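You operate a simulated robot arm through the tools that you are given. There is no shell and no other tool. Be economical: measure what you need, move in short steps, check, and stop when the job is done.

Carry out the task below with a simulated robot arm. There is one attempt and no reset: what you move stays moved.

Task
Scatter seeds over the bread tray and set the roll on them.
Fine: a few shakes; jar shut and back.

Only the result counts: the job must be done as asked and must still hold three seconds after the hand-in. Knocking over, shifting, dropping, spilling or breaking anything else fails it.

Robot
A 7-joint arm with a two-finger parallel gripper, fixed in place. Base frame: the origin is at the foot of the arm, x ahead of it, y to its left, z up; the work surface is at about z = 92. Readings come in cm, rad, newtons and seconds.
With the tool pointing down near the work surface it reaches from about 34 to 78 cm from the base axis. Its first joint turns from -2.897 to 2.897 rad. Payload 3.91 kg.
The tool frame sits at the grasp point between the pads (the TCP): z along the fingers, y along the line on which they close. The tips reach 3 cm beyond it. The gripper opens to 11 cm. The fingers are 2 cm wide and 1 cm thick; the gripper's body (4.8 by 11.2 cm) begins 5.5 cm behind the TCP.
Orientation is told as [roll, pitch, yaw] about the base's x, y, z axes, in that order, counted from this pose: with the fingers straight down and closing along the base's y, the tool's x points along the base's -x, its y along +y and its z along -z.

Tools
- The arm moves only by the tool jog_arm. Its argument "plan" is text: rows parted by semicolons, each of 7 numbers parted by spaces: the shift along the base's x, y, z in units of 300 mm (1.0 is 300 mm), then the turn, a rotation vector about the base's x, y, z in units of 180 degrees (1.0 is 180 degrees), then the opening in per cent of the stroke, from 0 (shut) to 100 (fully open). In form: dx dy dz wx wy wz fingers; .... A call has 1 to 12 rows; each row is the pose to reach, as a shift and turn from the pose commanded when the call began. A call with a number of a shift or a turn outside -1 to 1 is refused whole. Rows are played at 5 a second. More than 5 cm and 0.15 rad between two rows, or a gripper value outside its range, and nothing of the call is played. Where a pose cannot be reached the arm comes as near as it can. A force on the tool above 40 N (or 10 N above the force at the start of the call, whichever is more), or a blocked arm, ends the call early, and 0.2 s more pass. Each finger travels about 15.3 cm/s and halts on what it meets, pressing with about 43 N; the grip force reading is that of the motor and also rises with nothing between the fingers. The clock runs only during rows and for 0.2 s after the last one: add rows that repeat a pose to give the fingers time. It gives the time, the measured TCP pose, the force on the tool (base axes), the opening and the grip force at its end, in the units of the frame above (readings bear some noise).
- Cameras (640 x 400 px; columns grow to the right, rows downward): "scene" is fixed at [5.12, -48.09, 154.28]; the picture's right is [0.28, -0.96, 0.00], its down [-0.54, -0.16, -0.83] and it looks along [0.80, 0.23, -0.56] (base axes); focal length 315 px, centre (320, 200). "wrist" rides on the gripper at [-3.6, 0, -5.7] in the tool frame; the picture's right is [0.00, -1.00, 0.00], its down [0.97, 0.00, -0.24] and it looks along [0.24, 0.00, 0.97] (tool axes); focal length 218 px, centre (320, 200).
- camera(camera): a new picture of that camera. It takes no simulated time.
- move_column(by): slides the trunk up (or, below 0, down) by that many cm; the arm rides with it, the base frame stays. It gives what a move gives, with no picture.
- point_at(camera, pixels): for up to 12 pixels [column, row] of the newest picture of that camera ("zoom" is the newest enlarged one), the place [x, y, z] in the base frame of the surface seen there, good to about 0.2 cm, but the place of the scene camera against the robot may be out by one fixed shift of up to 2.5 cm in any direction. It takes no simulated time.
- enlarge(camera, box): a new picture of the part [left, top, right, bottom] of that camera's present view, enlarged. It takes no simulated time.
- finish_job(): hands the job in; it is judged then, once.

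Keep the steps short. Do not move on a guess: measure, check each grasp and each placing, and mend mistakes. In all there are 80 turns and 38 pictures (those below and enlarged ones count). Leave the gripper open and the arm clear of the work at the hand-in unless told otherwise, and finish with a single line.

The tools are called after "Request:" as name(argument=value, ...) on one line, values as JSON. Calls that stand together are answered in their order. jog_arm: Moves the arm, as the interface text tells. Its arguments: {"type":"object","properties":{"plan":{"type":"string"}},"required":["plan"]} The other tools are called the same way: move_column (by) slides the trunk up or down; camera (camera) takes a picture; point_at (camera, pixels) gives the place of the surface under pixels of a picture; enlarge (camera, box) takes an enlarged picture of a part of a camera's view; finish_job () hands the job in.

At the start:

```text
time_s: 0.0
tcp_pos: [49.68, -19.25, 126.75]
tcp_rot: [0.001, -0.001, 0.001]
ft_force: [-0.4, -0.3, 0.1]
finger_gap: 10.98
gripper_force: 0.1
trunk travel left (down, up): [-57.5, 3.5]
```

scene: 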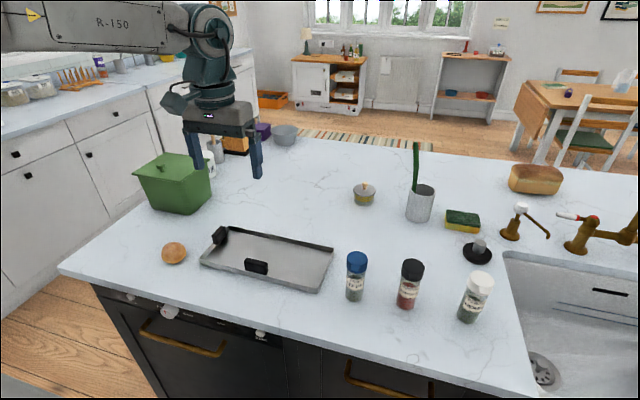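
wrist: 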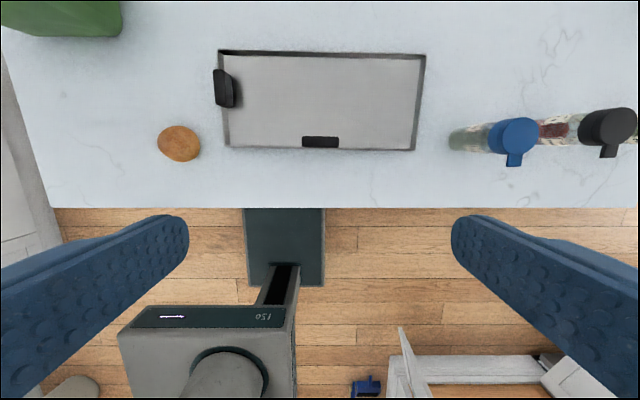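

I see a tray, a roll, and three jars with blue, black and white lids. I'll enlarge the jars to read their labels and lids, then the tray and roll.

Request:
enlarge(camera="scene", box=[330, 235, 510, 335])

Request:
point_at(camera="wrist", pixels=[[180, 143], [222, 52], [423, 57], [414, 150], [225, 146], [320, 100], [320, 141], [225, 88], [512, 132], [515, 160], [607, 125], [610, 152]])

Request:
point_at(camera="scene", pixels=[[174, 250], [357, 257], [355, 280], [412, 266], [408, 290], [482, 278], [472, 305], [268, 255], [220, 235], [256, 266], [233, 232], [332, 250]])

```text
3.56 times, centred on (420, 285) of scene
```

zoom: 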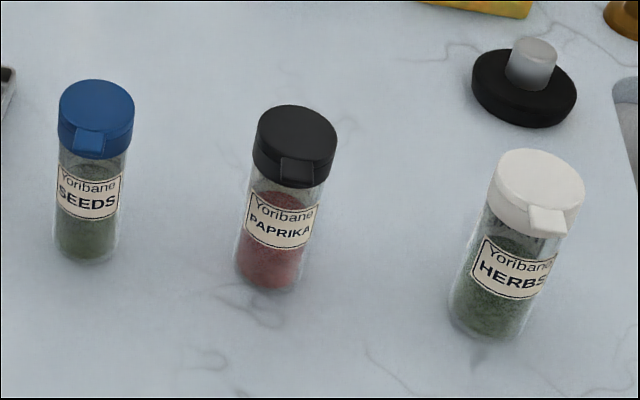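

```text
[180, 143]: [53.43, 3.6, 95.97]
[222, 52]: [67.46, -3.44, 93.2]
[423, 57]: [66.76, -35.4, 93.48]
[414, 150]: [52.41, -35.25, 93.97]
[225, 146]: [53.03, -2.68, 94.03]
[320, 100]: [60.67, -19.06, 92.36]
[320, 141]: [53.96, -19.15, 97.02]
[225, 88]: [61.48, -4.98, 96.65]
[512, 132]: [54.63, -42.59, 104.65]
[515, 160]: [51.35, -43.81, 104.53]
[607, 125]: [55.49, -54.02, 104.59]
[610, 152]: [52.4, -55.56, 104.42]
```

```text
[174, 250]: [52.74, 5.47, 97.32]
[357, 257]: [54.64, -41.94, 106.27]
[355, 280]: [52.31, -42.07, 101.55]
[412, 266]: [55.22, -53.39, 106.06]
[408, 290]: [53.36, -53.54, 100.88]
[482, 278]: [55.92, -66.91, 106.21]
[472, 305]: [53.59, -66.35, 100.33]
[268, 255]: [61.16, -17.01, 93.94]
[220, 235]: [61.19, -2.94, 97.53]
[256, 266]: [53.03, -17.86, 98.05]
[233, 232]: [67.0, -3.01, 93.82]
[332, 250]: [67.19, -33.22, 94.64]
```

The blue-lidded jar reads SEEDS, and its lid has a tab facing the robot. Next I move the wrist camera near it, pitched forward, to study the lid.

Request:
jog_arm(plan="-0.02 -0.1 -0.065 0 -0.036 0 100; -0.04 -0.2 -0.13 0 -0.072 0 100; -0.06 -0.3 -0.195 0 -0.108 0 100; -0.08 -0.4 -0.26 0 -0.143 0 100; -0.1 -0.5 -0.325 0 -0.179 0 100; -0.12 -0.6 -0.39 0 -0.215 0 100; -0.14 -0.7 -0.455 0 -0.25 0 100; -0.157 -0.79 -0.525 0 -0.286 0 100")

Request:
camera(camera="wrist")

```text
time_s: 1.8
tcp_pos: [44.75, -42.79, 110.84]
tcp_rot: [0.002, -0.901, -0.003]
ft_force: [0.8, 0.2, -0.2]
finger_gap: 11.02
gripper_force: 0.0
trunk travel left (down, up): [-57.5, 3.5]
```

```text
34 pictures are left
```

wrist: 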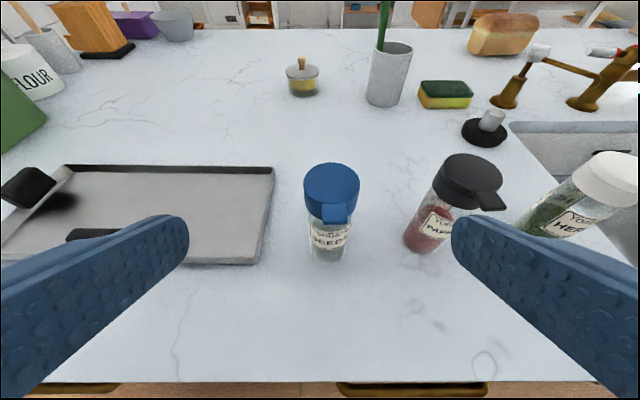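

Request:
enlarge(camera="wrist", box=[288, 150, 384, 270])

Request:
point_at(camera="wrist", pixels=[[332, 175], [332, 166], [337, 206], [337, 220], [306, 190], [358, 190], [310, 240], [348, 240], [329, 255], [450, 235], [490, 200], [272, 215]])

```text
3.33 times, centred on (336, 210) of wrist
```

zoom: 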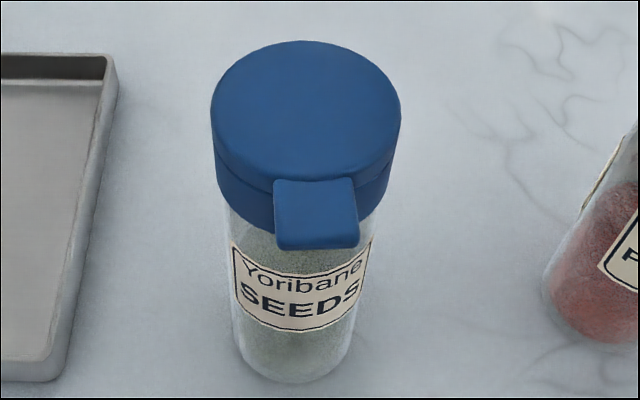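

```text
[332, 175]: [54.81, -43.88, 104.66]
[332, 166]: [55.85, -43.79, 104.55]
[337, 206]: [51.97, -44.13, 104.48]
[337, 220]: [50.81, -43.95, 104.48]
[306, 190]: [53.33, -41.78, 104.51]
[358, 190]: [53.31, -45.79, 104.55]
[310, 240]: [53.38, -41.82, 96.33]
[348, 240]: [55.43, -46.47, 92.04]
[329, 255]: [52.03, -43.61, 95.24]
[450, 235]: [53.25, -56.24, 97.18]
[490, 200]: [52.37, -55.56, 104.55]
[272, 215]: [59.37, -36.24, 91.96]
```

The seeds jar is a flip-top. The hinge is on the far side, and the tab sticks out toward the robot at x≈50.7–52, y≈-44, z≈104.5. I'll turn the fingers horizontal, close them, and stop short of the tab and just below it.

Request:
jog_arm(plan="-0.02 -0.008 -0.05 0 -0.043 0 60; -0.04 -0.016 -0.1 0 -0.086 0 40; -0.06 -0.024 -0.15 0 -0.128 0 20; -0.08 -0.032 -0.22 0 -0.171 0 0; -0.1 -0.04 -0.285 0 -0.213 0 0; -0.1 -0.04 -0.285 0 -0.213 0 0")

Request:
camera(camera="wrist")

Request:
camera(camera="scene")

```text
time_s: 3.2
tcp_pos: [41.93, -43.95, 102.36]
tcp_rot: [-0.104, -1.569, 0.104]
ft_force: [0.5, -0.7, -0.2]
finger_gap: 0.03
gripper_force: 37.7
trunk travel left (down, up): [-57.5, 3.5]
```

```text
32 pictures are left
```

wrist: 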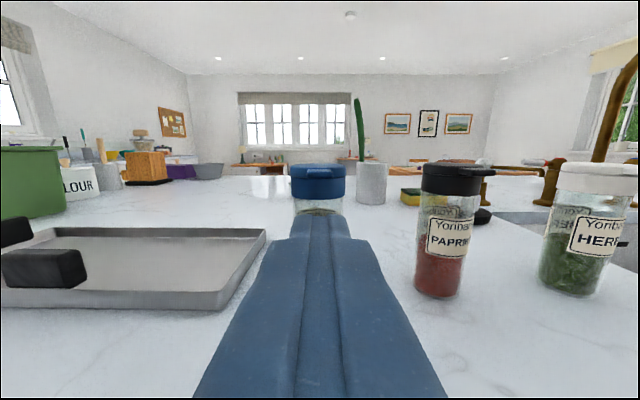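

```text
31 pictures are left
```

scene: 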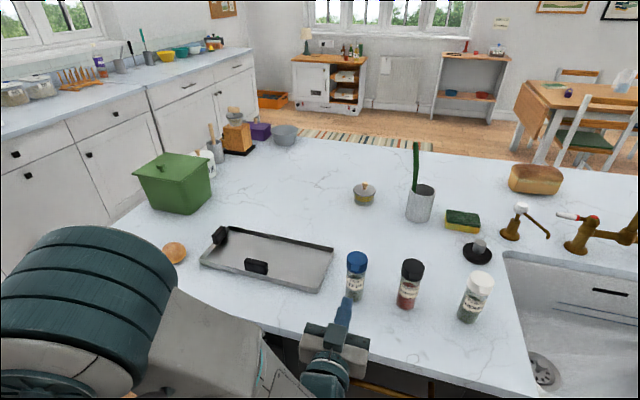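

The horizontal pose is reachable. I'll enlarge the lid in the wrist view to find the underside of the tab.

Request:
enlarge(camera="wrist", box=[270, 150, 370, 230])

Request:
point_at(camera="zoom", pixels=[[310, 120], [310, 180], [310, 225], [310, 290], [140, 180], [480, 180], [320, 150], [320, 200], [320, 250], [380, 250]])

```text
5.00 times, centred on (320, 190) of wrist
```

zoom: 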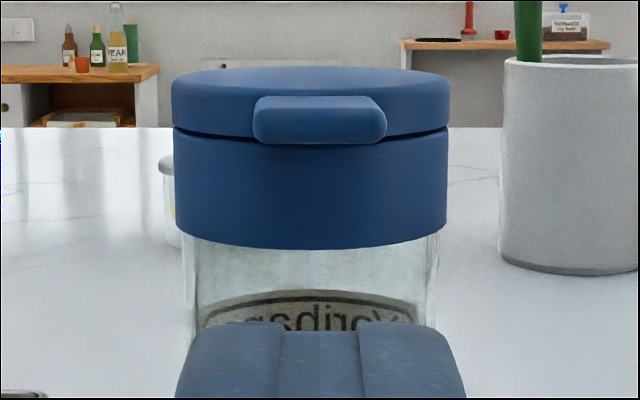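

```text
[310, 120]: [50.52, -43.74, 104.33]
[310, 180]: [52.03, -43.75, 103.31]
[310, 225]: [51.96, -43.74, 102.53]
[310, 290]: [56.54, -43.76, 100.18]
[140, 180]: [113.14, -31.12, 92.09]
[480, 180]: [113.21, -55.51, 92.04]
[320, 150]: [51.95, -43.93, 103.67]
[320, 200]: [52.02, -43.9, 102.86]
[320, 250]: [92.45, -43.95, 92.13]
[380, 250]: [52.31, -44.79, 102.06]
```

The tab spans z≈103.9–104.6 and x≈50.5–52, centred at y≈-43.9. The finger tops are at about z=103.4, so I'll slide forward under the tab with the tips at x≈51.5.

Request:
jog_arm(plan="0.06 0 0 0 0 0 0; 0.12 0 0 0 0 0 0; 0.17 0 0 0 0 0 0; 0.2 0 0 0 0 0 0; 0.217 0 0 0 0 0 0; 0.217 0 0 0 0 0 0")

Request:
enlarge(camera="wrist", box=[240, 120, 400, 240])

```text
time_s: 4.6
tcp_pos: [48.42, -43.94, 102.61]
tcp_rot: [0.134, -1.567, -0.136]
ft_force: [0.2, 0.7, -0.1]
finger_gap: 0.0
gripper_force: 37.5
trunk travel left (down, up): [-57.5, 3.5]
```

```text
3.33 times, centred on (320, 180) of wrist
```

zoom: 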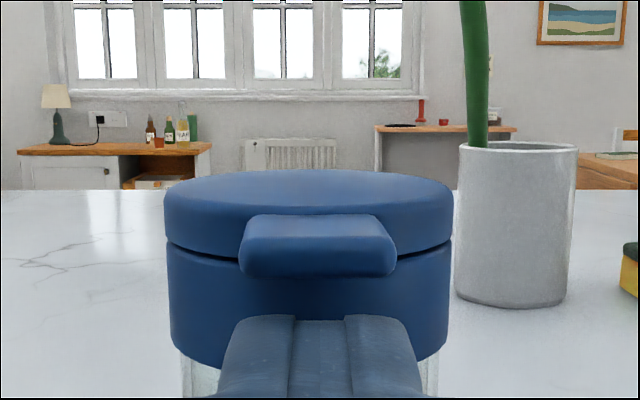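

The tips are under the tab with no contact. I'll raise about 0.8 cm slowly and check whether the flap opens or the jar tips.

Request:
jog_arm(plan="0 0 0.007 0 0 0 0; 0 0 0.014 0 0 0 0; 0 0 0.021 0 0 0 0; 0 0 0.028 0 0 0 0; 0 0 0.028 0 0 0 0")

Request:
enlarge(camera="wrist", box=[240, 120, 400, 240])

```text
time_s: 5.8
tcp_pos: [48.41, -43.95, 103.36]
tcp_rot: [0.101, -1.568, -0.102]
ft_force: [-0.3, 0.9, 0.0]
finger_gap: 0.0
gripper_force: 37.3
trunk travel left (down, up): [-57.5, 3.5]
```

```text
3.33 times, centred on (320, 180) of wrist
```

zoom: 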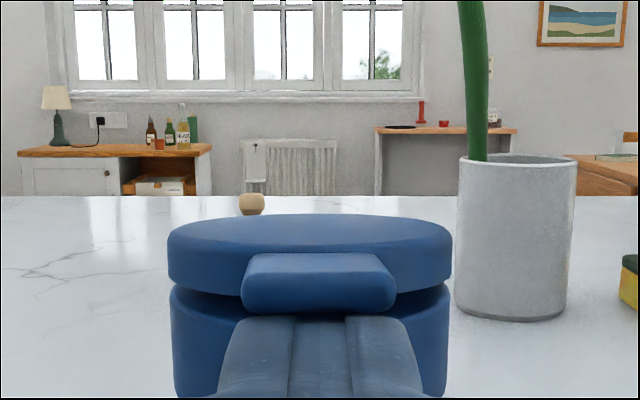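

The flap is opening, the collar stays level, and the force is negligible. I'll follow the hinge arc up and forward.

Request:
jog_arm(plan="0.002 0 0.014 0 0 0 0; 0.003 0 0.028 0 0 0 0; 0.006 0 0.042 0 0 0 0; 0.01 0 0.057 0 0 0 0; 0.02 0 0.07 0 0 0 0; 0.03 0 0.083 0 0 0 0; 0.045 0 0.094 0 0 0 0; 0.06 0 0.104 0 0 0 0; 0.076 0 0.111 0 0 0 0; 0.093 0 0.117 0 0 0 0")

Request:
camera(camera="wrist")

```text
time_s: 8.0
tcp_pos: [51.35, -43.8, 106.84]
tcp_rot: [0.095, -1.567, -0.093]
ft_force: [-0.2, -1.1, 0.0]
finger_gap: 0.01
gripper_force: 37.7
trunk travel left (down, up): [-57.5, 3.5]
```

```text
27 pictures are left
```

wrist: 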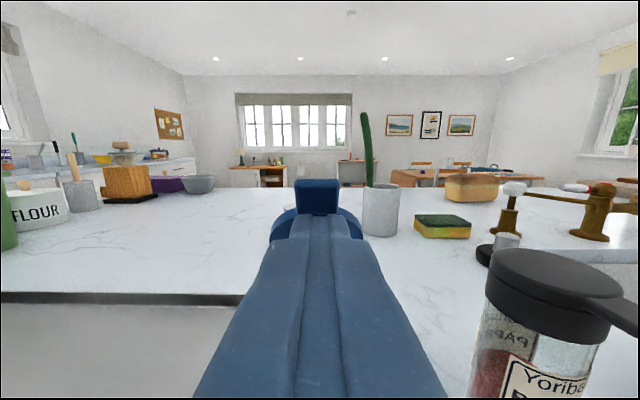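

The flap is about half open and nothing else has moved. I'll push on past vertical.

Request:
jog_arm(plan="0.017 0 0.004 0 0 0 0; 0.034 0 0.006 0 0 0 0; 0.051 0 0.008 0 0 0 0; 0.068 0 0.008 0 0 0 0; 0.085 0 0.006 0 0 0 0; 0.1 0 0.004 0 0 0 0; 0.115 0 0.0 0 0 0 0; 0.115 0 0.0 0 0 0 0")

Request:
enlarge(camera="scene", box=[290, 200, 450, 320])

```text
time_s: 9.8
tcp_pos: [54.72, -43.91, 106.89]
tcp_rot: [0.142, -1.566, -0.142]
ft_force: [-0.1, -1.5, -0.2]
finger_gap: 0.01
gripper_force: 37.9
trunk travel left (down, up): [-57.5, 3.5]
```

```text
3.33 times, centred on (370, 260) of scene
```

zoom: 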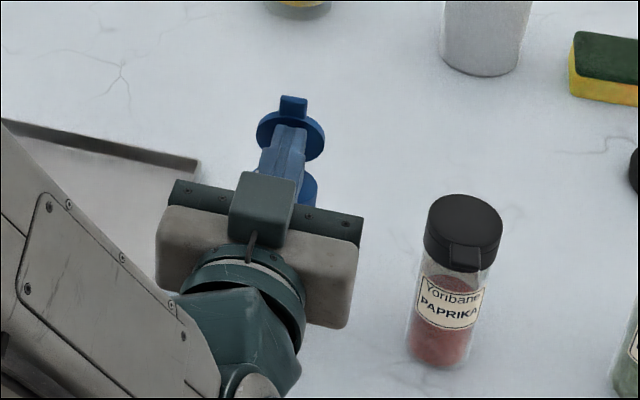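

The flap is past vertical. I'll retreat straight back at the same height, then open the fingers and look.

Request:
jog_arm(plan="-0.08 0 0.005 0 0 0 0; -0.16 0 0.005 0 0 0 0; -0.24 0 0.005 0 0 0 0; -0.32 0 0.005 0 0 0 0; -0.4 0 0.005 0 0 0 0; -0.4 0 0.005 0 0 0 60; -0.4 0 0.005 0 0 0 60")

Request:
camera(camera="wrist")

Request:
enlarge(camera="scene", box=[290, 210, 450, 330])

```text
time_s: 11.4
tcp_pos: [42.56, -43.83, 107.06]
tcp_rot: [0.022, -1.568, -0.02]
ft_force: [0.1, 0.8, 1.0]
finger_gap: 6.59
gripper_force: 0.1
trunk travel left (down, up): [-57.5, 3.5]
```

```text
25 pictures are left
```

wrist: 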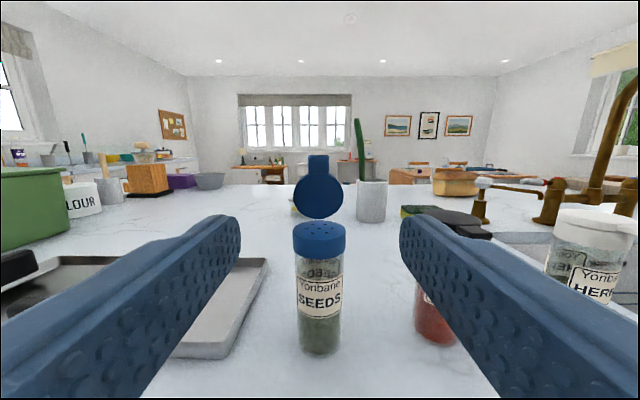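

```text
3.33 times, centred on (370, 270) of scene
```

zoom: 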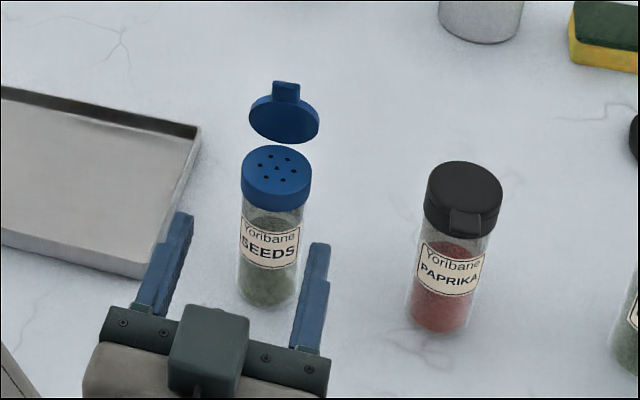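

The sifter holes are exposed and the flap stands open on its own. The jar axis is at about (54, -43.8), which is centred between the fingers. I'll descend to z≈98.3 and advance around the jar body.

Request:
jog_arm(plan="0 0 -0.1 0 0 0 60; 0 0 -0.2 0 0 0 60; 0 0 -0.29 0 0 0 60; 0.1 0 -0.29 0 0 0 60; 0.2 0 -0.29 0 0 0 60; 0.3 0 -0.29 0 0 0 60; 0.375 0 -0.29 0 0 0 60; 0.375 0 -0.29 0 0 0 60")

Request:
camera(camera="wrist")

```text
time_s: 13.1
tcp_pos: [52.59, -44.37, 97.74]
tcp_rot: [0.283, -1.548, -0.296]
ft_force: [-29.0, 0.8, 6.1]
finger_gap: 6.59
gripper_force: 0.0
trunk travel left (down, up): [-57.5, 3.5]
stopped in row 8: the force on the tool passed its limit (the readings are from after the stop); the commanded pose is now the measured one
```

```text
23 pictures are left
```

wrist: 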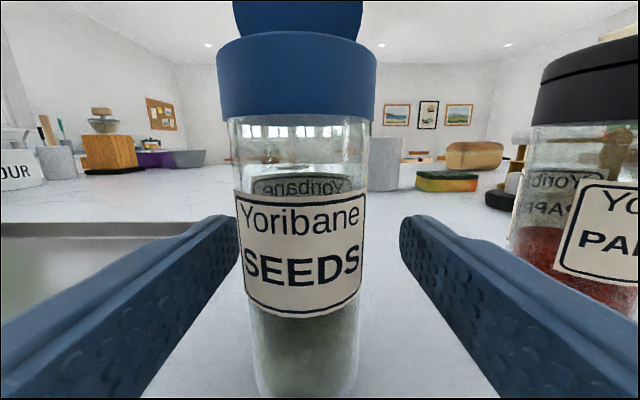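

There's a 29 N push along -x, so some part of the arm met something, probably the counter edge. I'll back off a little and check the scene view.

Request:
jog_arm(plan="-0.03 0 0.005 0 0 0 60; -0.06 0 0.01 0 0 0 60")

Request:
camera(camera="scene")

```text
time_s: 13.7
tcp_pos: [51.41, -44.09, 98.19]
tcp_rot: [0.489, -1.553, -0.494]
ft_force: [0.4, -0.4, 0.1]
finger_gap: 6.61
gripper_force: 0.0
trunk travel left (down, up): [-57.5, 3.5]
```

```text
22 pictures are left
```

scene: 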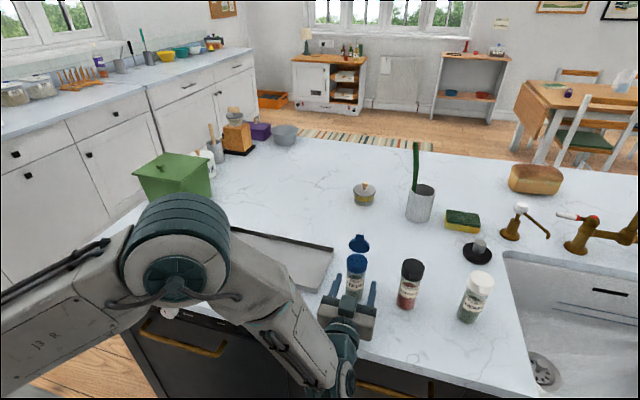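

The wrist housing hit the counter front below the edge. I'll back off and tilt the fingers about 20° downward so the wrist rides higher, then remeasure the jar.

Request:
jog_arm(plan="-0.08 0 0.01 0 0 0 60; -0.16 0 0.03 0 0.037 0 60; -0.16 0 0.04 0 0.074 0 60; -0.16 0 0.05 0 0.111 0 60; -0.16 0 0.05 0 0.111 0 60")

Request:
camera(camera="wrist")

Request:
point_at(camera="wrist", pixels=[[300, 230], [310, 230], [320, 230], [330, 230], [310, 180], [330, 180], [315, 260], [325, 260]])

```text
time_s: 14.9
tcp_pos: [46.72, -44.09, 99.52]
tcp_rot: [0.018, -1.204, -0.022]
ft_force: [-0.3, -0.3, 0.6]
finger_gap: 6.6
gripper_force: 0.0
trunk travel left (down, up): [-57.5, 3.5]
```

```text
21 pictures are left
```

wrist: 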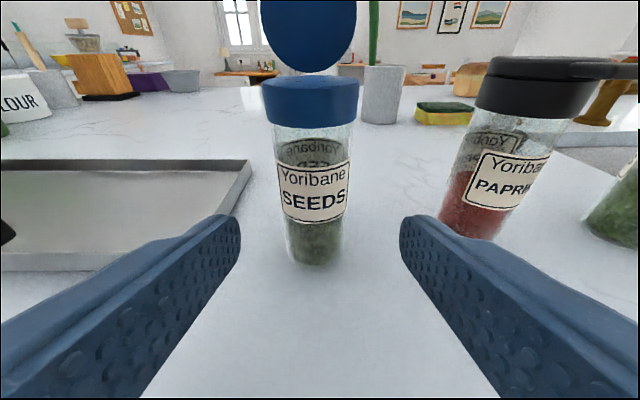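

```text
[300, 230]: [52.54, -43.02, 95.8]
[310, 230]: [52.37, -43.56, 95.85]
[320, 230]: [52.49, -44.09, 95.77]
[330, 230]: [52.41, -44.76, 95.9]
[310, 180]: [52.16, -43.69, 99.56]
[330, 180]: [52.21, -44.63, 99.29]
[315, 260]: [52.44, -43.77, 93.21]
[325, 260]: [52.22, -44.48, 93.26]
```

The jar is still in place, with its axis at about (54.0, -43.7). I'll advance around it at z≈98.6.

Request:
jog_arm(plan="0.05 0.013 -0.01 0 0 0 60; 0.1 0.013 -0.02 0 0 0 60; 0.15 0.013 -0.03 0 0 0 60; 0.19 0.013 -0.03 0 0 0 60; 0.225 0.013 -0.03 0 0 0 60; 0.225 0.013 -0.03 0 0 0 60")

Request:
camera(camera="wrist")

```text
time_s: 16.3
tcp_pos: [53.36, -43.74, 98.75]
tcp_rot: [0.015, -1.205, -0.021]
ft_force: [-0.9, -0.3, 0.4]
finger_gap: 6.58
gripper_force: 0.1
trunk travel left (down, up): [-57.5, 3.5]
```

```text
20 pictures are left
```

wrist: 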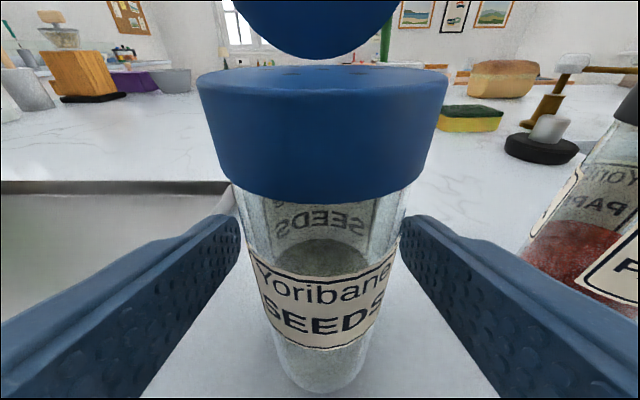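

No contact, and the jar is centred between the fingers. I'll close to grip it.

Request:
jog_arm(plan="0 0 0 0 0 0 45; 0 0 0 0 0 0 37; 0 0 0 0 0 0 25; 0 0 0 0 0 0 20; 0 0 0 0 0 0 20")

```text
time_s: 17.5
tcp_pos: [53.36, -43.79, 98.66]
tcp_rot: [0.015, -1.204, -0.021]
ft_force: [0.5, -1.0, -0.1]
finger_gap: 4.27
gripper_force: 43.2
trunk travel left (down, up): [-57.5, 3.5]
```

Gripped at 4.27 cm with 43 N. I'll lift straight up 13 cm and check.

Request:
jog_arm(plan="0 0 0.02 0 0 0 20; 0 0 0.08 0 0 0 20; 0 0 0.16 0 0 0 20; 0 0 0.26 0 0 0 20; 0 0 0.36 0 0 0 20; 0 0 0.45 0 0 0 20; 0 0 0.45 0 0 0 20")

Request:
camera(camera="scene")

```text
time_s: 19.1
tcp_pos: [53.25, -43.8, 112.08]
tcp_rot: [0.014, -1.205, -0.02]
ft_force: [-0.5, 0.1, -1.0]
finger_gap: 4.26
gripper_force: 43.2
trunk travel left (down, up): [-57.5, 3.5]
```

```text
19 pictures are left
```

scene: 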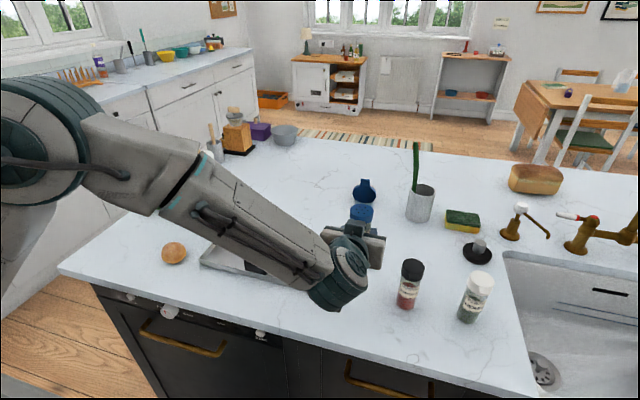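

The jar is held and the flap is still open. I'll carry it upright to above the tray centre.

Request:
jog_arm(plan="0.03 0.1 0 0 0 0 20; 0.06 0.21 0 0 0 0 20; 0.09 0.32 0 0 0 0 20; 0.12 0.43 0 0 0 0 20; 0.15 0.54 0 0 0 0 20; 0.17 0.65 0 0 0 0 20; 0.19 0.74 0 0 0 0 20; 0.2 0.82 0 0 0 0 20; 0.2 0.82 0 0 0 0 20")

Request:
camera(camera="wrist")

```text
time_s: 21.1
tcp_pos: [59.32, -19.16, 112.14]
tcp_rot: [0.012, -1.206, -0.02]
ft_force: [-0.1, 1.1, -1.4]
finger_gap: 4.24
gripper_force: 42.9
trunk travel left (down, up): [-57.5, 3.5]
```

```text
18 pictures are left
```

wrist: 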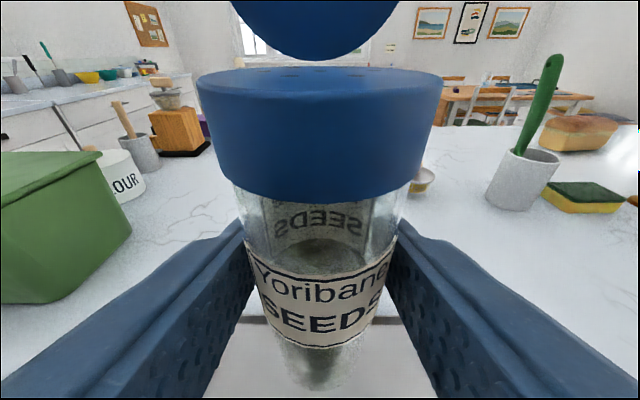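

The jar is upright over the tray centre with the flap open. I'll roll it 90° about the base x axis to check the direction is reachable.

Request:
jog_arm(plan="0 0 0 0.045 0 0 20; 0 0 0 0.09 0 0 20; 0 0 0 0.135 0 0 20; 0 0 0 0.18 0 0 20; 0 0 0 0.225 0 0 20; 0 0 0 0.27 0 0 20; 0 0 0 0.315 0 0 20; 0 0 0 0.36 0 0 20; 0 0 0 0.405 0 0 20; 0 0 0 0.45 0 0 20; 0 0 0 0.45 0 0 20")

Request:
camera(camera="scene")

```text
time_s: 23.5
tcp_pos: [59.33, -19.18, 112.07]
tcp_rot: [1.508, -0.138, -1.2]
ft_force: [-0.3, 0.3, -1.4]
finger_gap: 4.27
gripper_force: 42.4
trunk travel left (down, up): [-57.5, 3.5]
```

```text
17 pictures are left
```

scene: 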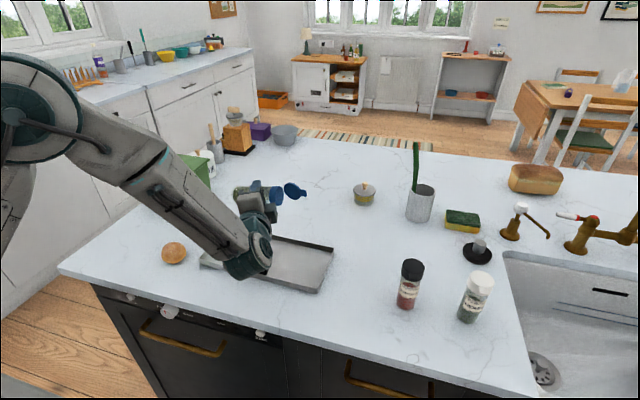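

Reachable, and the jar is held horizontal over the tray. I'll tip on to about 150° and lower 3 cm so the seeds fall close to the tray.

Request:
jog_arm(plan="0 0 -0.02 0.045 0 0 20; 0 0 -0.04 0.09 0 0 20; 0 0 -0.06 0.135 0 0 20; 0 0 -0.08 0.18 0 0 20; 0 0 -0.1 0.225 0 0 20; 0 0 -0.1 0.27 0 0 20; 0 0 -0.1 0.315 0 0 20; 0 0 -0.1 0.36 0 0 20; 0 0 -0.1 0.36 0 0 20")

Request:
enlarge(camera="scene", box=[180, 160, 360, 300])

```text
time_s: 25.5
tcp_pos: [59.32, -19.08, 109.25]
tcp_rot: [2.055, 0.89, -0.965]
ft_force: [-1.6, 0.4, 0.1]
finger_gap: 4.24
gripper_force: 43.0
trunk travel left (down, up): [-57.5, 3.5]
```

```text
2.86 times, centred on (270, 230) of scene
```

zoom: 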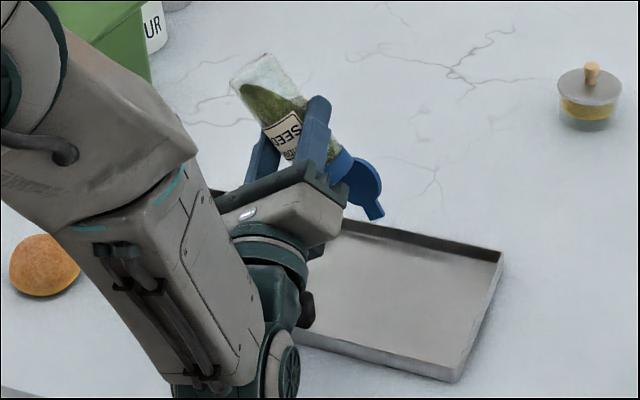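

The flap hangs clear and there are no seeds on the visible tray yet. I'll do a few up-and-down shakes, going upward only so the wrist stays clear.

Request:
jog_arm(plan="0 0 0.1 0 0 0 20; 0 0 0 0 0 0 20; 0 -0.04 0.1 0 0 0 20; 0 -0.04 0 0 0 0 20; 0 -0.08 0.1 0 0 0 20; 0 -0.08 0 0 0 0 20; 0 -0.04 0.1 0 0 0 20; 0 0 0 0 0 0 20; 0 0 0 0 0 0 20")

Request:
enlarge(camera="scene", box=[180, 160, 360, 300])

```text
time_s: 27.5
tcp_pos: [59.47, -19.17, 109.09]
tcp_rot: [2.055, 0.89, -0.968]
ft_force: [-0.3, 0.3, -1.5]
finger_gap: 4.28
gripper_force: 43.1
trunk travel left (down, up): [-57.5, 3.5]
```

```text
2.86 times, centred on (270, 230) of scene
```

zoom: 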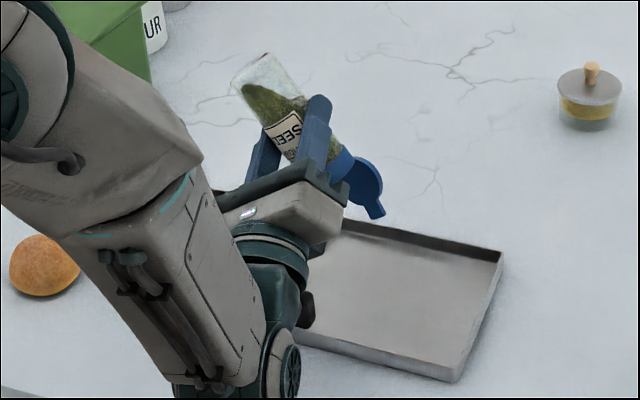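

The seed level dropped slightly, but the landing spot is hidden from this camera. I'll look through the wrist camera.

Request:
camera(camera="wrist")

```text
14 pictures are left
```

wrist: 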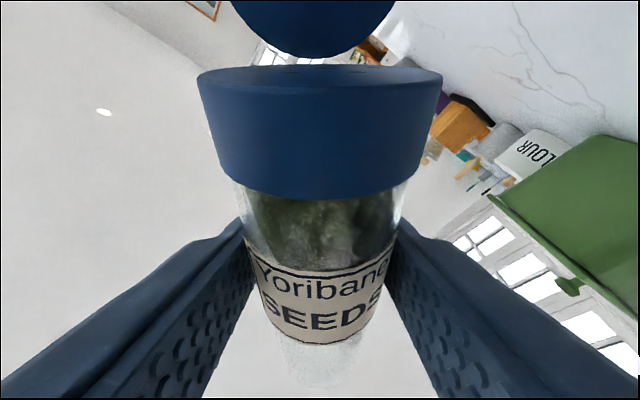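

That view doesn't show the tray. I'll shift 7 cm to the left with the mouth still over the tray, to reveal the landing area.

Request:
jog_arm(plan="0 0.08 0.04 0 0 0 20; 0 0.16 0.08 0 0 0 20; 0 0.23 0.08 0 0 0 20; 0 0.23 0.08 0 0 0 20")

Request:
enlarge(camera="scene", box=[200, 190, 350, 300])

```text
time_s: 28.5
tcp_pos: [59.27, -12.15, 111.6]
tcp_rot: [2.054, 0.889, -0.967]
ft_force: [-0.5, -0.1, -2.0]
finger_gap: 4.25
gripper_force: 42.8
trunk travel left (down, up): [-57.5, 3.5]
```

```text
3.64 times, centred on (275, 245) of scene
```

zoom: 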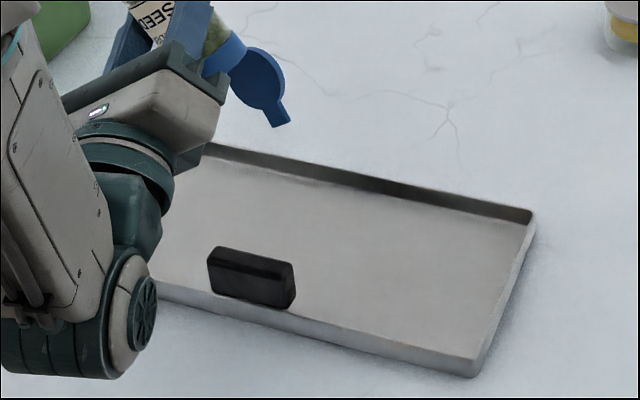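

The landing area is clear, so no seeds have come out yet. I'll tip to about 172° over the tray centre and shake harder, at 4.5 cm per stroke.

Request:
jog_arm(plan="0 -0.08 0 0.04 0 0 20; 0 -0.16 0 0.08 0 0 20; 0 -0.23 0 0.12 0 0 20; 0 -0.23 0 0.145 0 0 20; 0 -0.23 0.15 0.145 0 0 20; 0 -0.23 0 0.145 0 0 20; 0 -0.23 0.15 0.145 0 0 20; 0 -0.23 0 0.145 0 0 20; 0 -0.23 0.15 0.145 0 0 20; 0 -0.23 0 0.145 0 0 20; 0 -0.23 0 0.145 0 0 20")

Request:
enlarge(camera="scene", box=[200, 170, 350, 300])

```text
time_s: 30.9
tcp_pos: [59.36, -19.07, 111.61]
tcp_rot: [2.775, 1.181, -0.331]
ft_force: [0.7, 0.3, -1.5]
finger_gap: 4.25
gripper_force: 42.9
trunk travel left (down, up): [-57.5, 3.5]
```

```text
3.08 times, centred on (275, 235) of scene
```

zoom: 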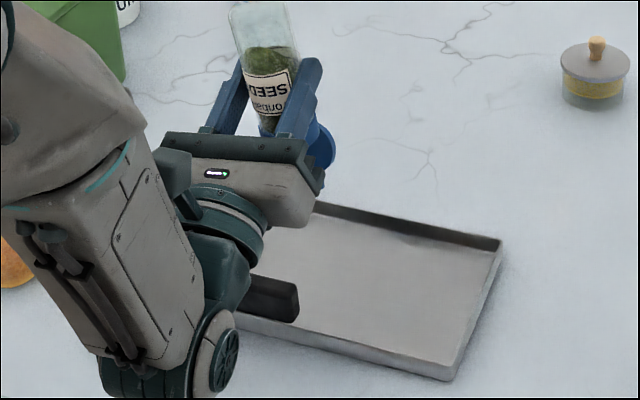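

The landing spot is hidden again. I'll shift 8 cm left to look at it.

Request:
jog_arm(plan="0 0.09 0 0 0 0 20; 0 0.18 0 0 0 0 20; 0 0.27 0 0 0 0 20; 0 0.27 0 0 0 0 20")

Request:
enlarge(camera="scene", box=[230, 210, 330, 290])

```text
time_s: 31.9
tcp_pos: [59.38, -11.04, 111.57]
tcp_rot: [2.773, 1.183, -0.334]
ft_force: [-0.7, 0.5, -1.9]
finger_gap: 4.25
gripper_force: 42.9
trunk travel left (down, up): [-57.5, 3.5]
```

```text
5.00 times, centred on (280, 250) of scene
```

zoom: 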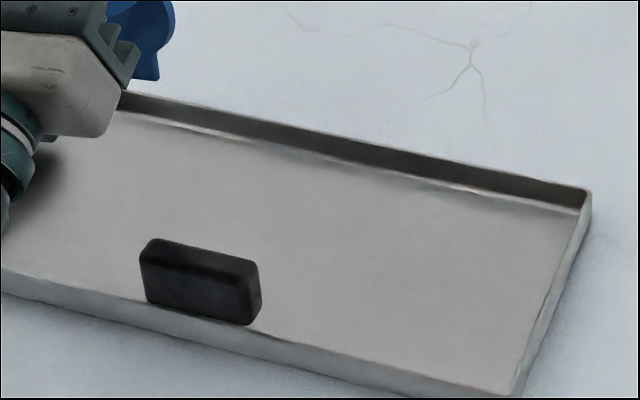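

There are still no seeds at the landing spot. I'll look closely at the jar and flap to see whether the holes are really clear.

Request:
enlarge(camera="scene", box=[210, 140, 300, 240])

```text
4.00 times, centred on (255, 190) of scene
```

zoom: 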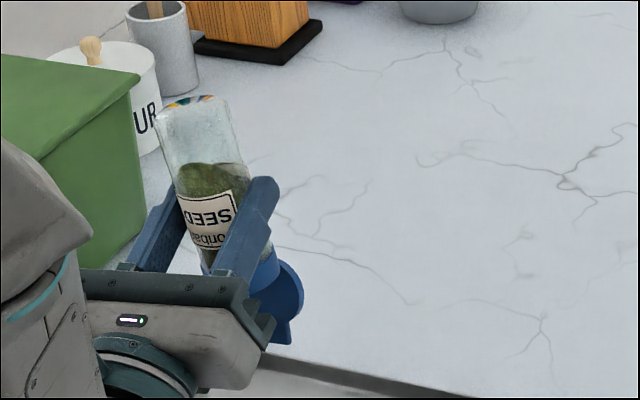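

The flap hangs clear and the seeds rest against the sifter. I'll return to the tray centre and give firmer shakes, using full 4.9 cm strokes with a small tilt flick.

Request:
jog_arm(plan="0 -0.12 0 0 0 0 20; 0 -0.24 0 0 0 0 20; 0 -0.24 0.16 0.04 0 0 20; 0 -0.24 0 0 0 0 20; 0 -0.24 0.16 0.04 0 0 20; 0 -0.24 0 0 0 0 20; 0 -0.24 0.16 0.04 0 0 20; 0 -0.24 0 0 0 0 20; 0 -0.24 0.16 0.04 0 0 20; 0 -0.24 0 0 0 0 20; 0 -0.12 0 0 0 0 20; 0 0 0 0 0 0 20")

Request:
enlarge(camera="scene", box=[210, 150, 340, 290])

```text
time_s: 34.5
tcp_pos: [59.17, -10.82, 111.43]
tcp_rot: [2.773, 1.181, -0.334]
ft_force: [0.2, 0.5, -1.2]
finger_gap: 4.26
gripper_force: 43.2
trunk travel left (down, up): [-57.5, 3.5]
```

```text
2.86 times, centred on (275, 220) of scene
```

zoom: 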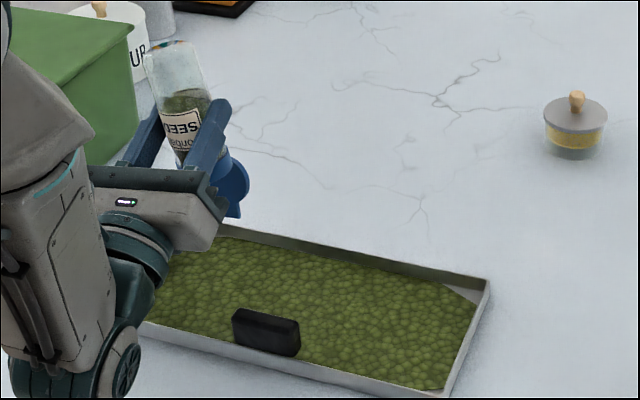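

The tray is now well covered with seeds, so I'll stop shaking. I'll bring the jar smoothly upright over the tray.

Request:
jog_arm(plan="0 -0.02 0.01 -0.045 0 0 20; 0 -0.04 0.02 -0.09 0 0 20; 0 -0.06 0.02 -0.135 0 0 20; 0 -0.08 0.02 -0.18 0 0 20; 0 -0.1 0.02 -0.225 0 0 20; 0 -0.12 0.02 -0.27 0 0 20; 0 -0.14 0.02 -0.315 0 0 20; 0 -0.16 0.02 -0.36 0 0 20; 0 -0.18 0.02 -0.405 0 0 20; 0 -0.2 0.02 -0.45 0 0 20; 0 -0.22 0.02 -0.48 0 0 20; 0 -0.24 0.02 -0.505 0 0 20")

Request:
jog_arm(plan="0 0 0 -0.045 0 0 20; 0 0 0 -0.09 0 0 20; 0 0 0 -0.135 0 0 20; 0 0 0 -0.18 0 0 20; 0 0 0 -0.225 0 0 20; 0 0 0 -0.27 0 0 20; 0 0 0 -0.315 0 0 20; 0 0 0 -0.36 0 0 20; 0 0 0 -0.405 0 0 20; 0 0 0 -0.44 0 0 20; 0 0 0 -0.45 0 0 20; 0 0 0 -0.45 0 0 20")

```text
time_s: 37.1
tcp_pos: [59.32, -18.3, 112.06]
tcp_rot: [1.506, -0.139, -1.201]
ft_force: [0.4, -0.2, -1.0]
finger_gap: 4.26
gripper_force: 42.8
trunk travel left (down, up): [-57.5, 3.5]
```

```text
time_s: 39.7
tcp_pos: [59.39, -18.2, 112.13]
tcp_rot: [0.011, -1.203, -0.018]
ft_force: [-0.6, -0.8, -1.4]
finger_gap: 4.28
gripper_force: 42.7
trunk travel left (down, up): [-57.5, 3.5]
```

The jar is upright. I'll carry it back above its original spot.

Request:
jog_arm(plan="-0.02 -0.1 0 0 0 0 20; -0.05 -0.21 0 0 0 0 20; -0.08 -0.33 0 0 0 0 20; -0.11 -0.45 0 0 0 0 20; -0.14 -0.57 0 0 0 0 20; -0.17 -0.69 0 0 0 0 20; -0.19 -0.78 0 0 0 0 20; -0.2 -0.85 0 0 0 0 20; -0.2 -0.85 0 0 0 0 20")

Request:
camera(camera="scene")

```text
time_s: 41.7
tcp_pos: [53.33, -43.64, 112.27]
tcp_rot: [0.016, -1.205, -0.021]
ft_force: [-0.6, 0.4, -1.7]
finger_gap: 4.26
gripper_force: 42.8
trunk travel left (down, up): [-57.5, 3.5]
```

```text
8 pictures are left
```

scene: 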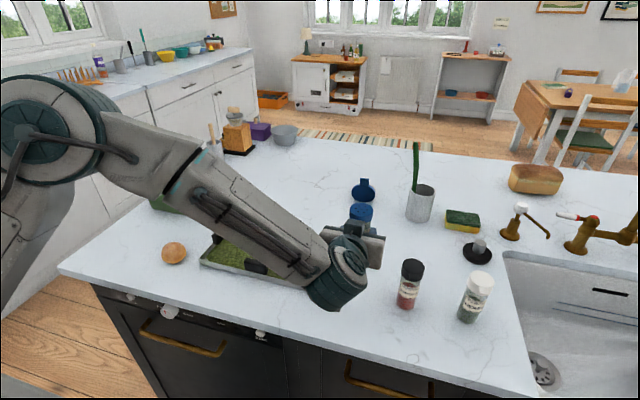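

The flap is still open and clear of other things. I'll lower the jar gently and watch the force at touchdown.

Request:
jog_arm(plan="0 0 -0.1 0 0 0 20; 0 0 -0.2 0 0 0 20; 0 0 -0.3 0 0 0 20; 0 0 -0.38 0 0 0 20; 0 0 -0.42 0 0 0 20; 0 0 -0.435 0 0 0 20; 0 0 -0.443 0 0 0 20; 0 0 -0.448 0 0 0 20; 0 0 -0.45 0 0 0 20; 0 0 -0.45 0 0 0 20")

```text
time_s: 43.9
tcp_pos: [53.32, -43.61, 98.64]
tcp_rot: [0.013, -1.206, -0.02]
ft_force: [-0.5, 0.8, 2.8]
finger_gap: 4.25
gripper_force: 43.0
trunk travel left (down, up): [-57.5, 3.5]
```

The force rose to +2.8 N, so the jar has touched down at its original height. I'll release it, back straight off, and look.

Request:
jog_arm(plan="0 0 0 0 0 0 42; 0 0 0 0 0 0 50; 0 0 0 0 0 0 58; -0.06 0 0.005 0 0 0 58; -0.16 0 0.01 0 0 0 58; -0.26 0 0.02 0 0 0 58; -0.35 0 0.03 0 0 0 58; -0.35 0 0.1 0 0 0 58; -0.35 0 0.2 0 0 0 58; -0.35 0 0.2 0 0 0 58")

Request:
camera(camera="wrist")

Request:
point_at(camera="wrist", pixels=[[310, 230], [320, 230], [300, 230], [320, 200], [320, 180], [320, 160], [320, 140], [320, 260], [320, 245], [320, 215]])

```text
time_s: 46.1
tcp_pos: [42.8, -43.8, 104.69]
tcp_rot: [0.015, -1.203, -0.022]
ft_force: [-0.2, 0.2, -1.2]
finger_gap: 6.39
gripper_force: 0.0
trunk travel left (down, up): [-57.5, 3.5]
```

```text
7 pictures are left
```

wrist: 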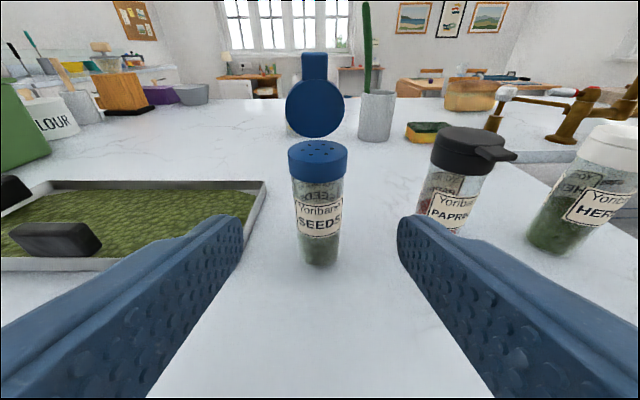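

```text
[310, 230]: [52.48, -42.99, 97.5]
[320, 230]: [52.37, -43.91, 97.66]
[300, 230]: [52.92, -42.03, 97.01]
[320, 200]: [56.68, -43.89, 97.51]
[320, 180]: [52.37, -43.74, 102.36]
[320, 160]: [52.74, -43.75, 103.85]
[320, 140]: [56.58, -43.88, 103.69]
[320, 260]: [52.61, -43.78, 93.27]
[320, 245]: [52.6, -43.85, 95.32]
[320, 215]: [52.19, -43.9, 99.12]
```

The jar stands upright in its original place. I'll measure the flap's lean from the same picture.

Request:
point_at(camera="wrist", pixels=[[315, 130], [315, 115], [315, 100], [315, 85], [314, 72], [314, 58]])

Request:
jog_arm(plan="0 0 0.1 0 0.043 0 50; 0 0 0.2 0 0.086 0 40; 0 0 0.3 0 0.129 0 20; 0 0 0.4 0 0.172 0 0; 0.03 0 0.45 0 0.215 0 0; 0.08 0 0.45 0 0.258 0 0; 0.13 0 0.45 0 0.301 0 0; 0.18 0 0.45 0 0.344 0 0; 0.23 0 0.45 0 0.383 0 0; 0.23 0 0.45 0 0.383 0 0")

```text
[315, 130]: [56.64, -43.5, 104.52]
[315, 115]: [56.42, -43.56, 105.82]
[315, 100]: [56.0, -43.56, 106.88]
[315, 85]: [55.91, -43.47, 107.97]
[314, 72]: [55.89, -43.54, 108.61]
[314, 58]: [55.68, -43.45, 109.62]
```

```text
time_s: 48.3
tcp_pos: [49.72, -43.74, 118.21]
tcp_rot: [-0.006, 0.0, -0.01]
ft_force: [0.3, 0.2, -0.5]
finger_gap: 0.02
gripper_force: 37.6
trunk travel left (down, up): [-57.5, 3.5]
```

The flap stands about vertical at x≈56–56.6, with its top at z≈109.8. I'll go over it at height to x≈61, descend behind it, then sweep back toward -x.

Request:
jog_arm(plan="0.12 0 0 0 0 0 0; 0.24 0 0 0 0 0 0; 0.36 0 0 0 0 0 0; 0.376 0 -0.1 0 0 0 0; 0.376 0 -0.2 0 0 0 0; 0.376 0 -0.29 0 0 0 0; 0.33 0 -0.29 0 0 0 0; 0.3 0 -0.29 0 0 0 0; 0.27 0 -0.29 0 0 0 0; 0.24 0 -0.29 0 0 0 0; 0.21 0 -0.29 0 0 0 0; 0.21 0 -0.29 0 0 0 0")

Request:
enlarge(camera="scene", box=[290, 200, 450, 320])

```text
time_s: 50.9
tcp_pos: [59.52, -46.58, 110.52]
tcp_rot: [-0.006, -0.001, -0.007]
ft_force: [-1.0, 0.0, 0.2]
finger_gap: 0.03
gripper_force: 38.3
out of reach, approached as far as the arm can: row 3, 4, 6, 7, 8, 9, 10, 11, 12
trunk travel left (down, up): [-57.5, 3.5]
```

```text
3.33 times, centred on (370, 260) of scene
```

zoom: 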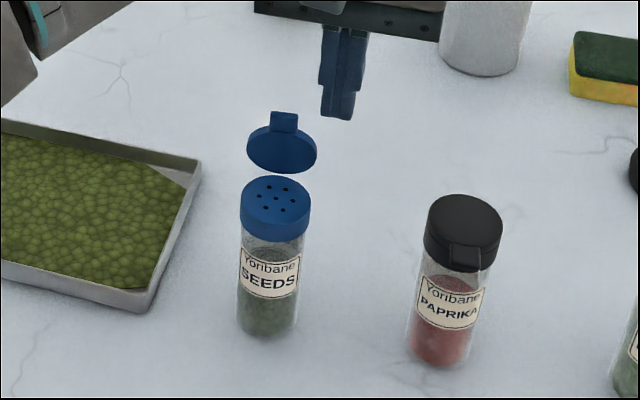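

The arm couldn't reach that pose and stalled at (59.5, -46.6), behind and to the right of the flap. Nothing was touched. I'll go up and away to the right first, so the arm can't swing through the flap.

Request:
jog_arm(plan="0.1 -0.09 0.08 0 0 0 0; 0.1 -0.09 0.2 0 0 0 0; 0.1 -0.09 0.3 0 0 0 0; 0.1 -0.09 0.3 0 0 0 0")

```text
time_s: 51.9
tcp_pos: [58.8, -44.9, 116.81]
tcp_rot: [-0.008, -0.002, -0.004]
ft_force: [0.1, -0.1, 0.0]
finger_gap: 0.0
gripper_force: 37.7
out of reach, approached as far as the arm can: row 1, 2, 3, 4
trunk travel left (down, up): [-57.5, 3.5]
```

The tips are above the flap and clear. I'll come back inward at height and pitch the fingers forward about 0.6 rad, which brings the wrist closer and gives more reach.

Request:
jog_arm(plan="-0.08 0 0.03 0 0 0 0; -0.16 0 0.06 0 0 0 0; -0.24 0 0.06 0 -0.045 0 0; -0.3 0 0.06 0 -0.09 0 0; -0.3 0 0.06 0 -0.135 0 0; -0.3 0 0.06 0 -0.19 0 0; -0.3 0 0.06 0 -0.19 0 0")

```text
refused: row 6 steps farther than a row can; nothing moved
```

Request:
jog_arm(plan="-0.08 0 0.03 0 0 0 0; -0.16 0 0.06 0 0 0 0; -0.24 0 0.06 0 -0.045 0 0; -0.3 0 0.06 0 -0.09 0 0; -0.3 0 0.06 0 -0.135 0 0; -0.3 0 0.06 0 -0.18 0 0; -0.3 0 0.06 0 -0.19 0 0")

```text
time_s: 53.5
tcp_pos: [57.2, -55.07, 123.7]
tcp_rot: [0.0, -0.599, -0.01]
ft_force: [0.5, 0.3, 0.1]
finger_gap: 0.01
gripper_force: 38.4
out of reach, approached as far as the arm can: row 1, 2, 3, 4, 5, 6, 7
trunk travel left (down, up): [-57.5, 3.5]
```

The measured pose (57.2, -55.1, 123.7) is well away from what I commanded. I'll hold the command for a moment to see whether the arm converges. It is high above everything.

Request:
jog_arm(plan="0 0 0 0 0 0 0; 0 0 0 0 0 0 0; 0 0 0 0 0 0 0")

```text
time_s: 54.3
tcp_pos: [57.1, -55.09, 123.66]
tcp_rot: [0.0, -0.597, -0.008]
ft_force: [0.2, 0.8, -0.1]
finger_gap: 0.0
gripper_force: 38.0
trunk travel left (down, up): [-57.5, 3.5]
```

The command has settled at the measured pose. I'll test a modest move back toward the robot at this height.

Request:
jog_arm(plan="-0.05 0.05 0 0 0 0 0; -0.1 0.1 0 0 0 0 0; -0.15 0.15 0 0 0 0 0; -0.2 0.2 0 0 0 0 0; -0.2 0.2 0 0 0 0 0")

```text
time_s: 55.5
tcp_pos: [55.17, -54.82, 126.82]
tcp_rot: [0.0, -0.597, -0.009]
ft_force: [-0.1, -0.2, -0.2]
finger_gap: 0.02
gripper_force: 37.5
out of reach, approached as far as the arm can: row 1, 2, 3, 4, 5
trunk travel left (down, up): [-57.5, 3.5]
```

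A joint seems to be at its limit. I'll test a yaw turn in free space to find out which one.

Request:
jog_arm(plan="0 0 0 0 0 0.045 0; 0 0 0 0 0 0.09 0; -0.05 0.05 0 0 0 0.09 0; -0.1 0.1 0 0 0 0.09 0; -0.1 0.1 0 0 0 0.09 0")

```text
time_s: 56.7
tcp_pos: [52.69, -52.62, 127.31]
tcp_rot: [0.003, -0.597, 0.274]
ft_force: [-0.8, -0.5, 0.3]
finger_gap: 0.02
gripper_force: 37.5
out of reach, approached as far as the arm can: row 1, 2, 3, 4, 5
trunk travel left (down, up): [-57.5, 3.5]
```

Positive yaw frees it. I'll add more yaw while moving inward.

Request:
jog_arm(plan="0 0.02 0 0 0 0.045 0; 0 0.04 0 0 0 0.09 0; -0.02 0.08 0 0 0 0.135 0; -0.05 0.12 0 0 0 0.18 0; -0.1 0.17 0 0 0 0.18 0; -0.15 0.22 0 0 0 0.18 0; -0.2 0.27 0 0 0 0.18 0; -0.2 0.27 0 0 0 0.18 0")

```text
time_s: 58.5
tcp_pos: [46.77, -44.82, 127.09]
tcp_rot: [-0.002, -0.599, 0.84]
ft_force: [0.1, -0.8, 0.9]
finger_gap: 0.02
gripper_force: 37.4
out of reach, approached as far as the arm can: row 1, 2, 3, 4, 6
trunk travel left (down, up): [-57.5, 3.5]
```

The arm is free again with yaw at 0.84. New plan: point the fingers straight down, yaw to 90° so they close along x, and straddle the flap's tab with one finger behind it. That needs less reach. First I untilt.

Request:
jog_arm(plan="0 0 0 -0.0284 0.0255 0 0; 0 0 0 -0.0569 0.051 0 0; 0 0 0 -0.0853 0.0764 0 0; 0 0 0 -0.1138 0.1019 0 0; 0 0 0 -0.1422 0.1274 0 0; 0 0 0 -0.1422 0.1274 0 0")

Request:
jog_arm(plan="0 0 0 0 0 0.045 10; 0 0 0 0 0 0.09 15; 0 0 0 0 0 0.135 20; 0 0 0 0 0 0.18 25; 0 0 0 0 0 0.225 30; 0 0 0 0 0 0.2325 30; 0 0 0 0 0 0.2325 30")

```text
time_s: 59.9
tcp_pos: [46.69, -44.56, 127.28]
tcp_rot: [-0.001, 0.004, 0.84]
ft_force: [-0.2, -0.2, -0.1]
finger_gap: 0.0
gripper_force: 37.7
trunk travel left (down, up): [-57.5, 3.5]
```

```text
time_s: 61.5
tcp_pos: [46.77, -44.56, 127.22]
tcp_rot: [-0.002, 0.001, 1.57]
ft_force: [0.5, -0.3, -0.3]
finger_gap: 3.31
gripper_force: 0.1
trunk travel left (down, up): [-57.5, 3.5]
```

Now move over the tab at (56.3, -43.5) and stop above it, with the tips at z≈111.5, to verify reach.

Request:
jog_arm(plan="0.1 0.012 0 0 0 0 40; 0.2 0.024 0 0 0 0 40; 0.3 0.035 -0.05 0 0 0 40; 0.318 0.035 -0.15 0 0 0 40; 0.318 0.035 -0.26 0 0 0 40; 0.318 0.035 -0.36 0 0 0 40; 0.318 0.035 -0.42 0 0 0 40; 0.318 0.035 -0.42 0 0 0 40")

```text
time_s: 63.3
tcp_pos: [58.39, -45.57, 115.63]
tcp_rot: [-0.002, -0.002, 1.568]
ft_force: [-0.2, 0.1, 0.8]
finger_gap: 4.39
gripper_force: 0.1
out of reach, approached as far as the arm can: row 3, 5, 6, 7, 8
trunk travel left (down, up): [-57.5, 3.5]
```

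The arm stalls near full stretch because the shoulder is too low for this height. I'll raise the trunk 3.4 cm for more reach, which also lifts the tips further clear, then back in.

Request:
move_column(by=3.4)

Request:
jog_arm(plan="-0.05 0.03 0 0 0 0 40; -0.1 0.06 0 0 0 0 40; -0.15 0.08 0 0 0 0 40; -0.2 0.08 0 0 0 0 40; -0.2 0.08 0 0 0 0 40")

```text
time_s: 64.0
tcp_pos: [58.46, -45.5, 119.01]
tcp_rot: [0.002, -0.001, 1.57]
ft_force: [0.4, -0.8, 0.1]
finger_gap: 4.39
gripper_force: 0.1
trunk travel left (down, up): [-60.9, 0.1]
```

```text
time_s: 65.2
tcp_pos: [56.66, -46.56, 120.73]
tcp_rot: [0.0, 0.0, 1.569]
ft_force: [-0.1, -0.7, -0.5]
finger_gap: 4.38
gripper_force: 0.1
out of reach, approached as far as the arm can: row 1, 2, 3, 4, 5
trunk travel left (down, up): [-60.9, 0.1]
```

It's still stuck. I'll spend one picture to see the arm's configuration.

Request:
camera(camera="scene")

```text
5 pictures are left
```

scene: 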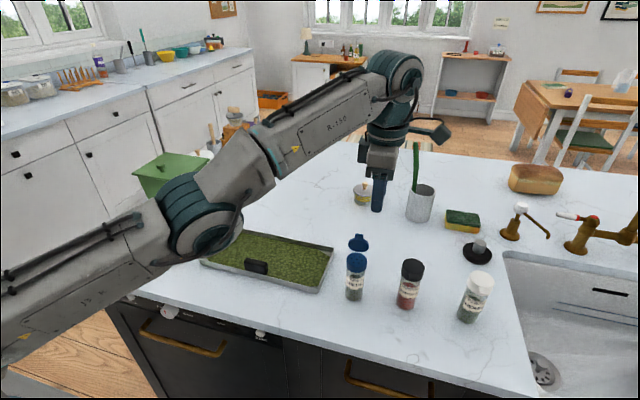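

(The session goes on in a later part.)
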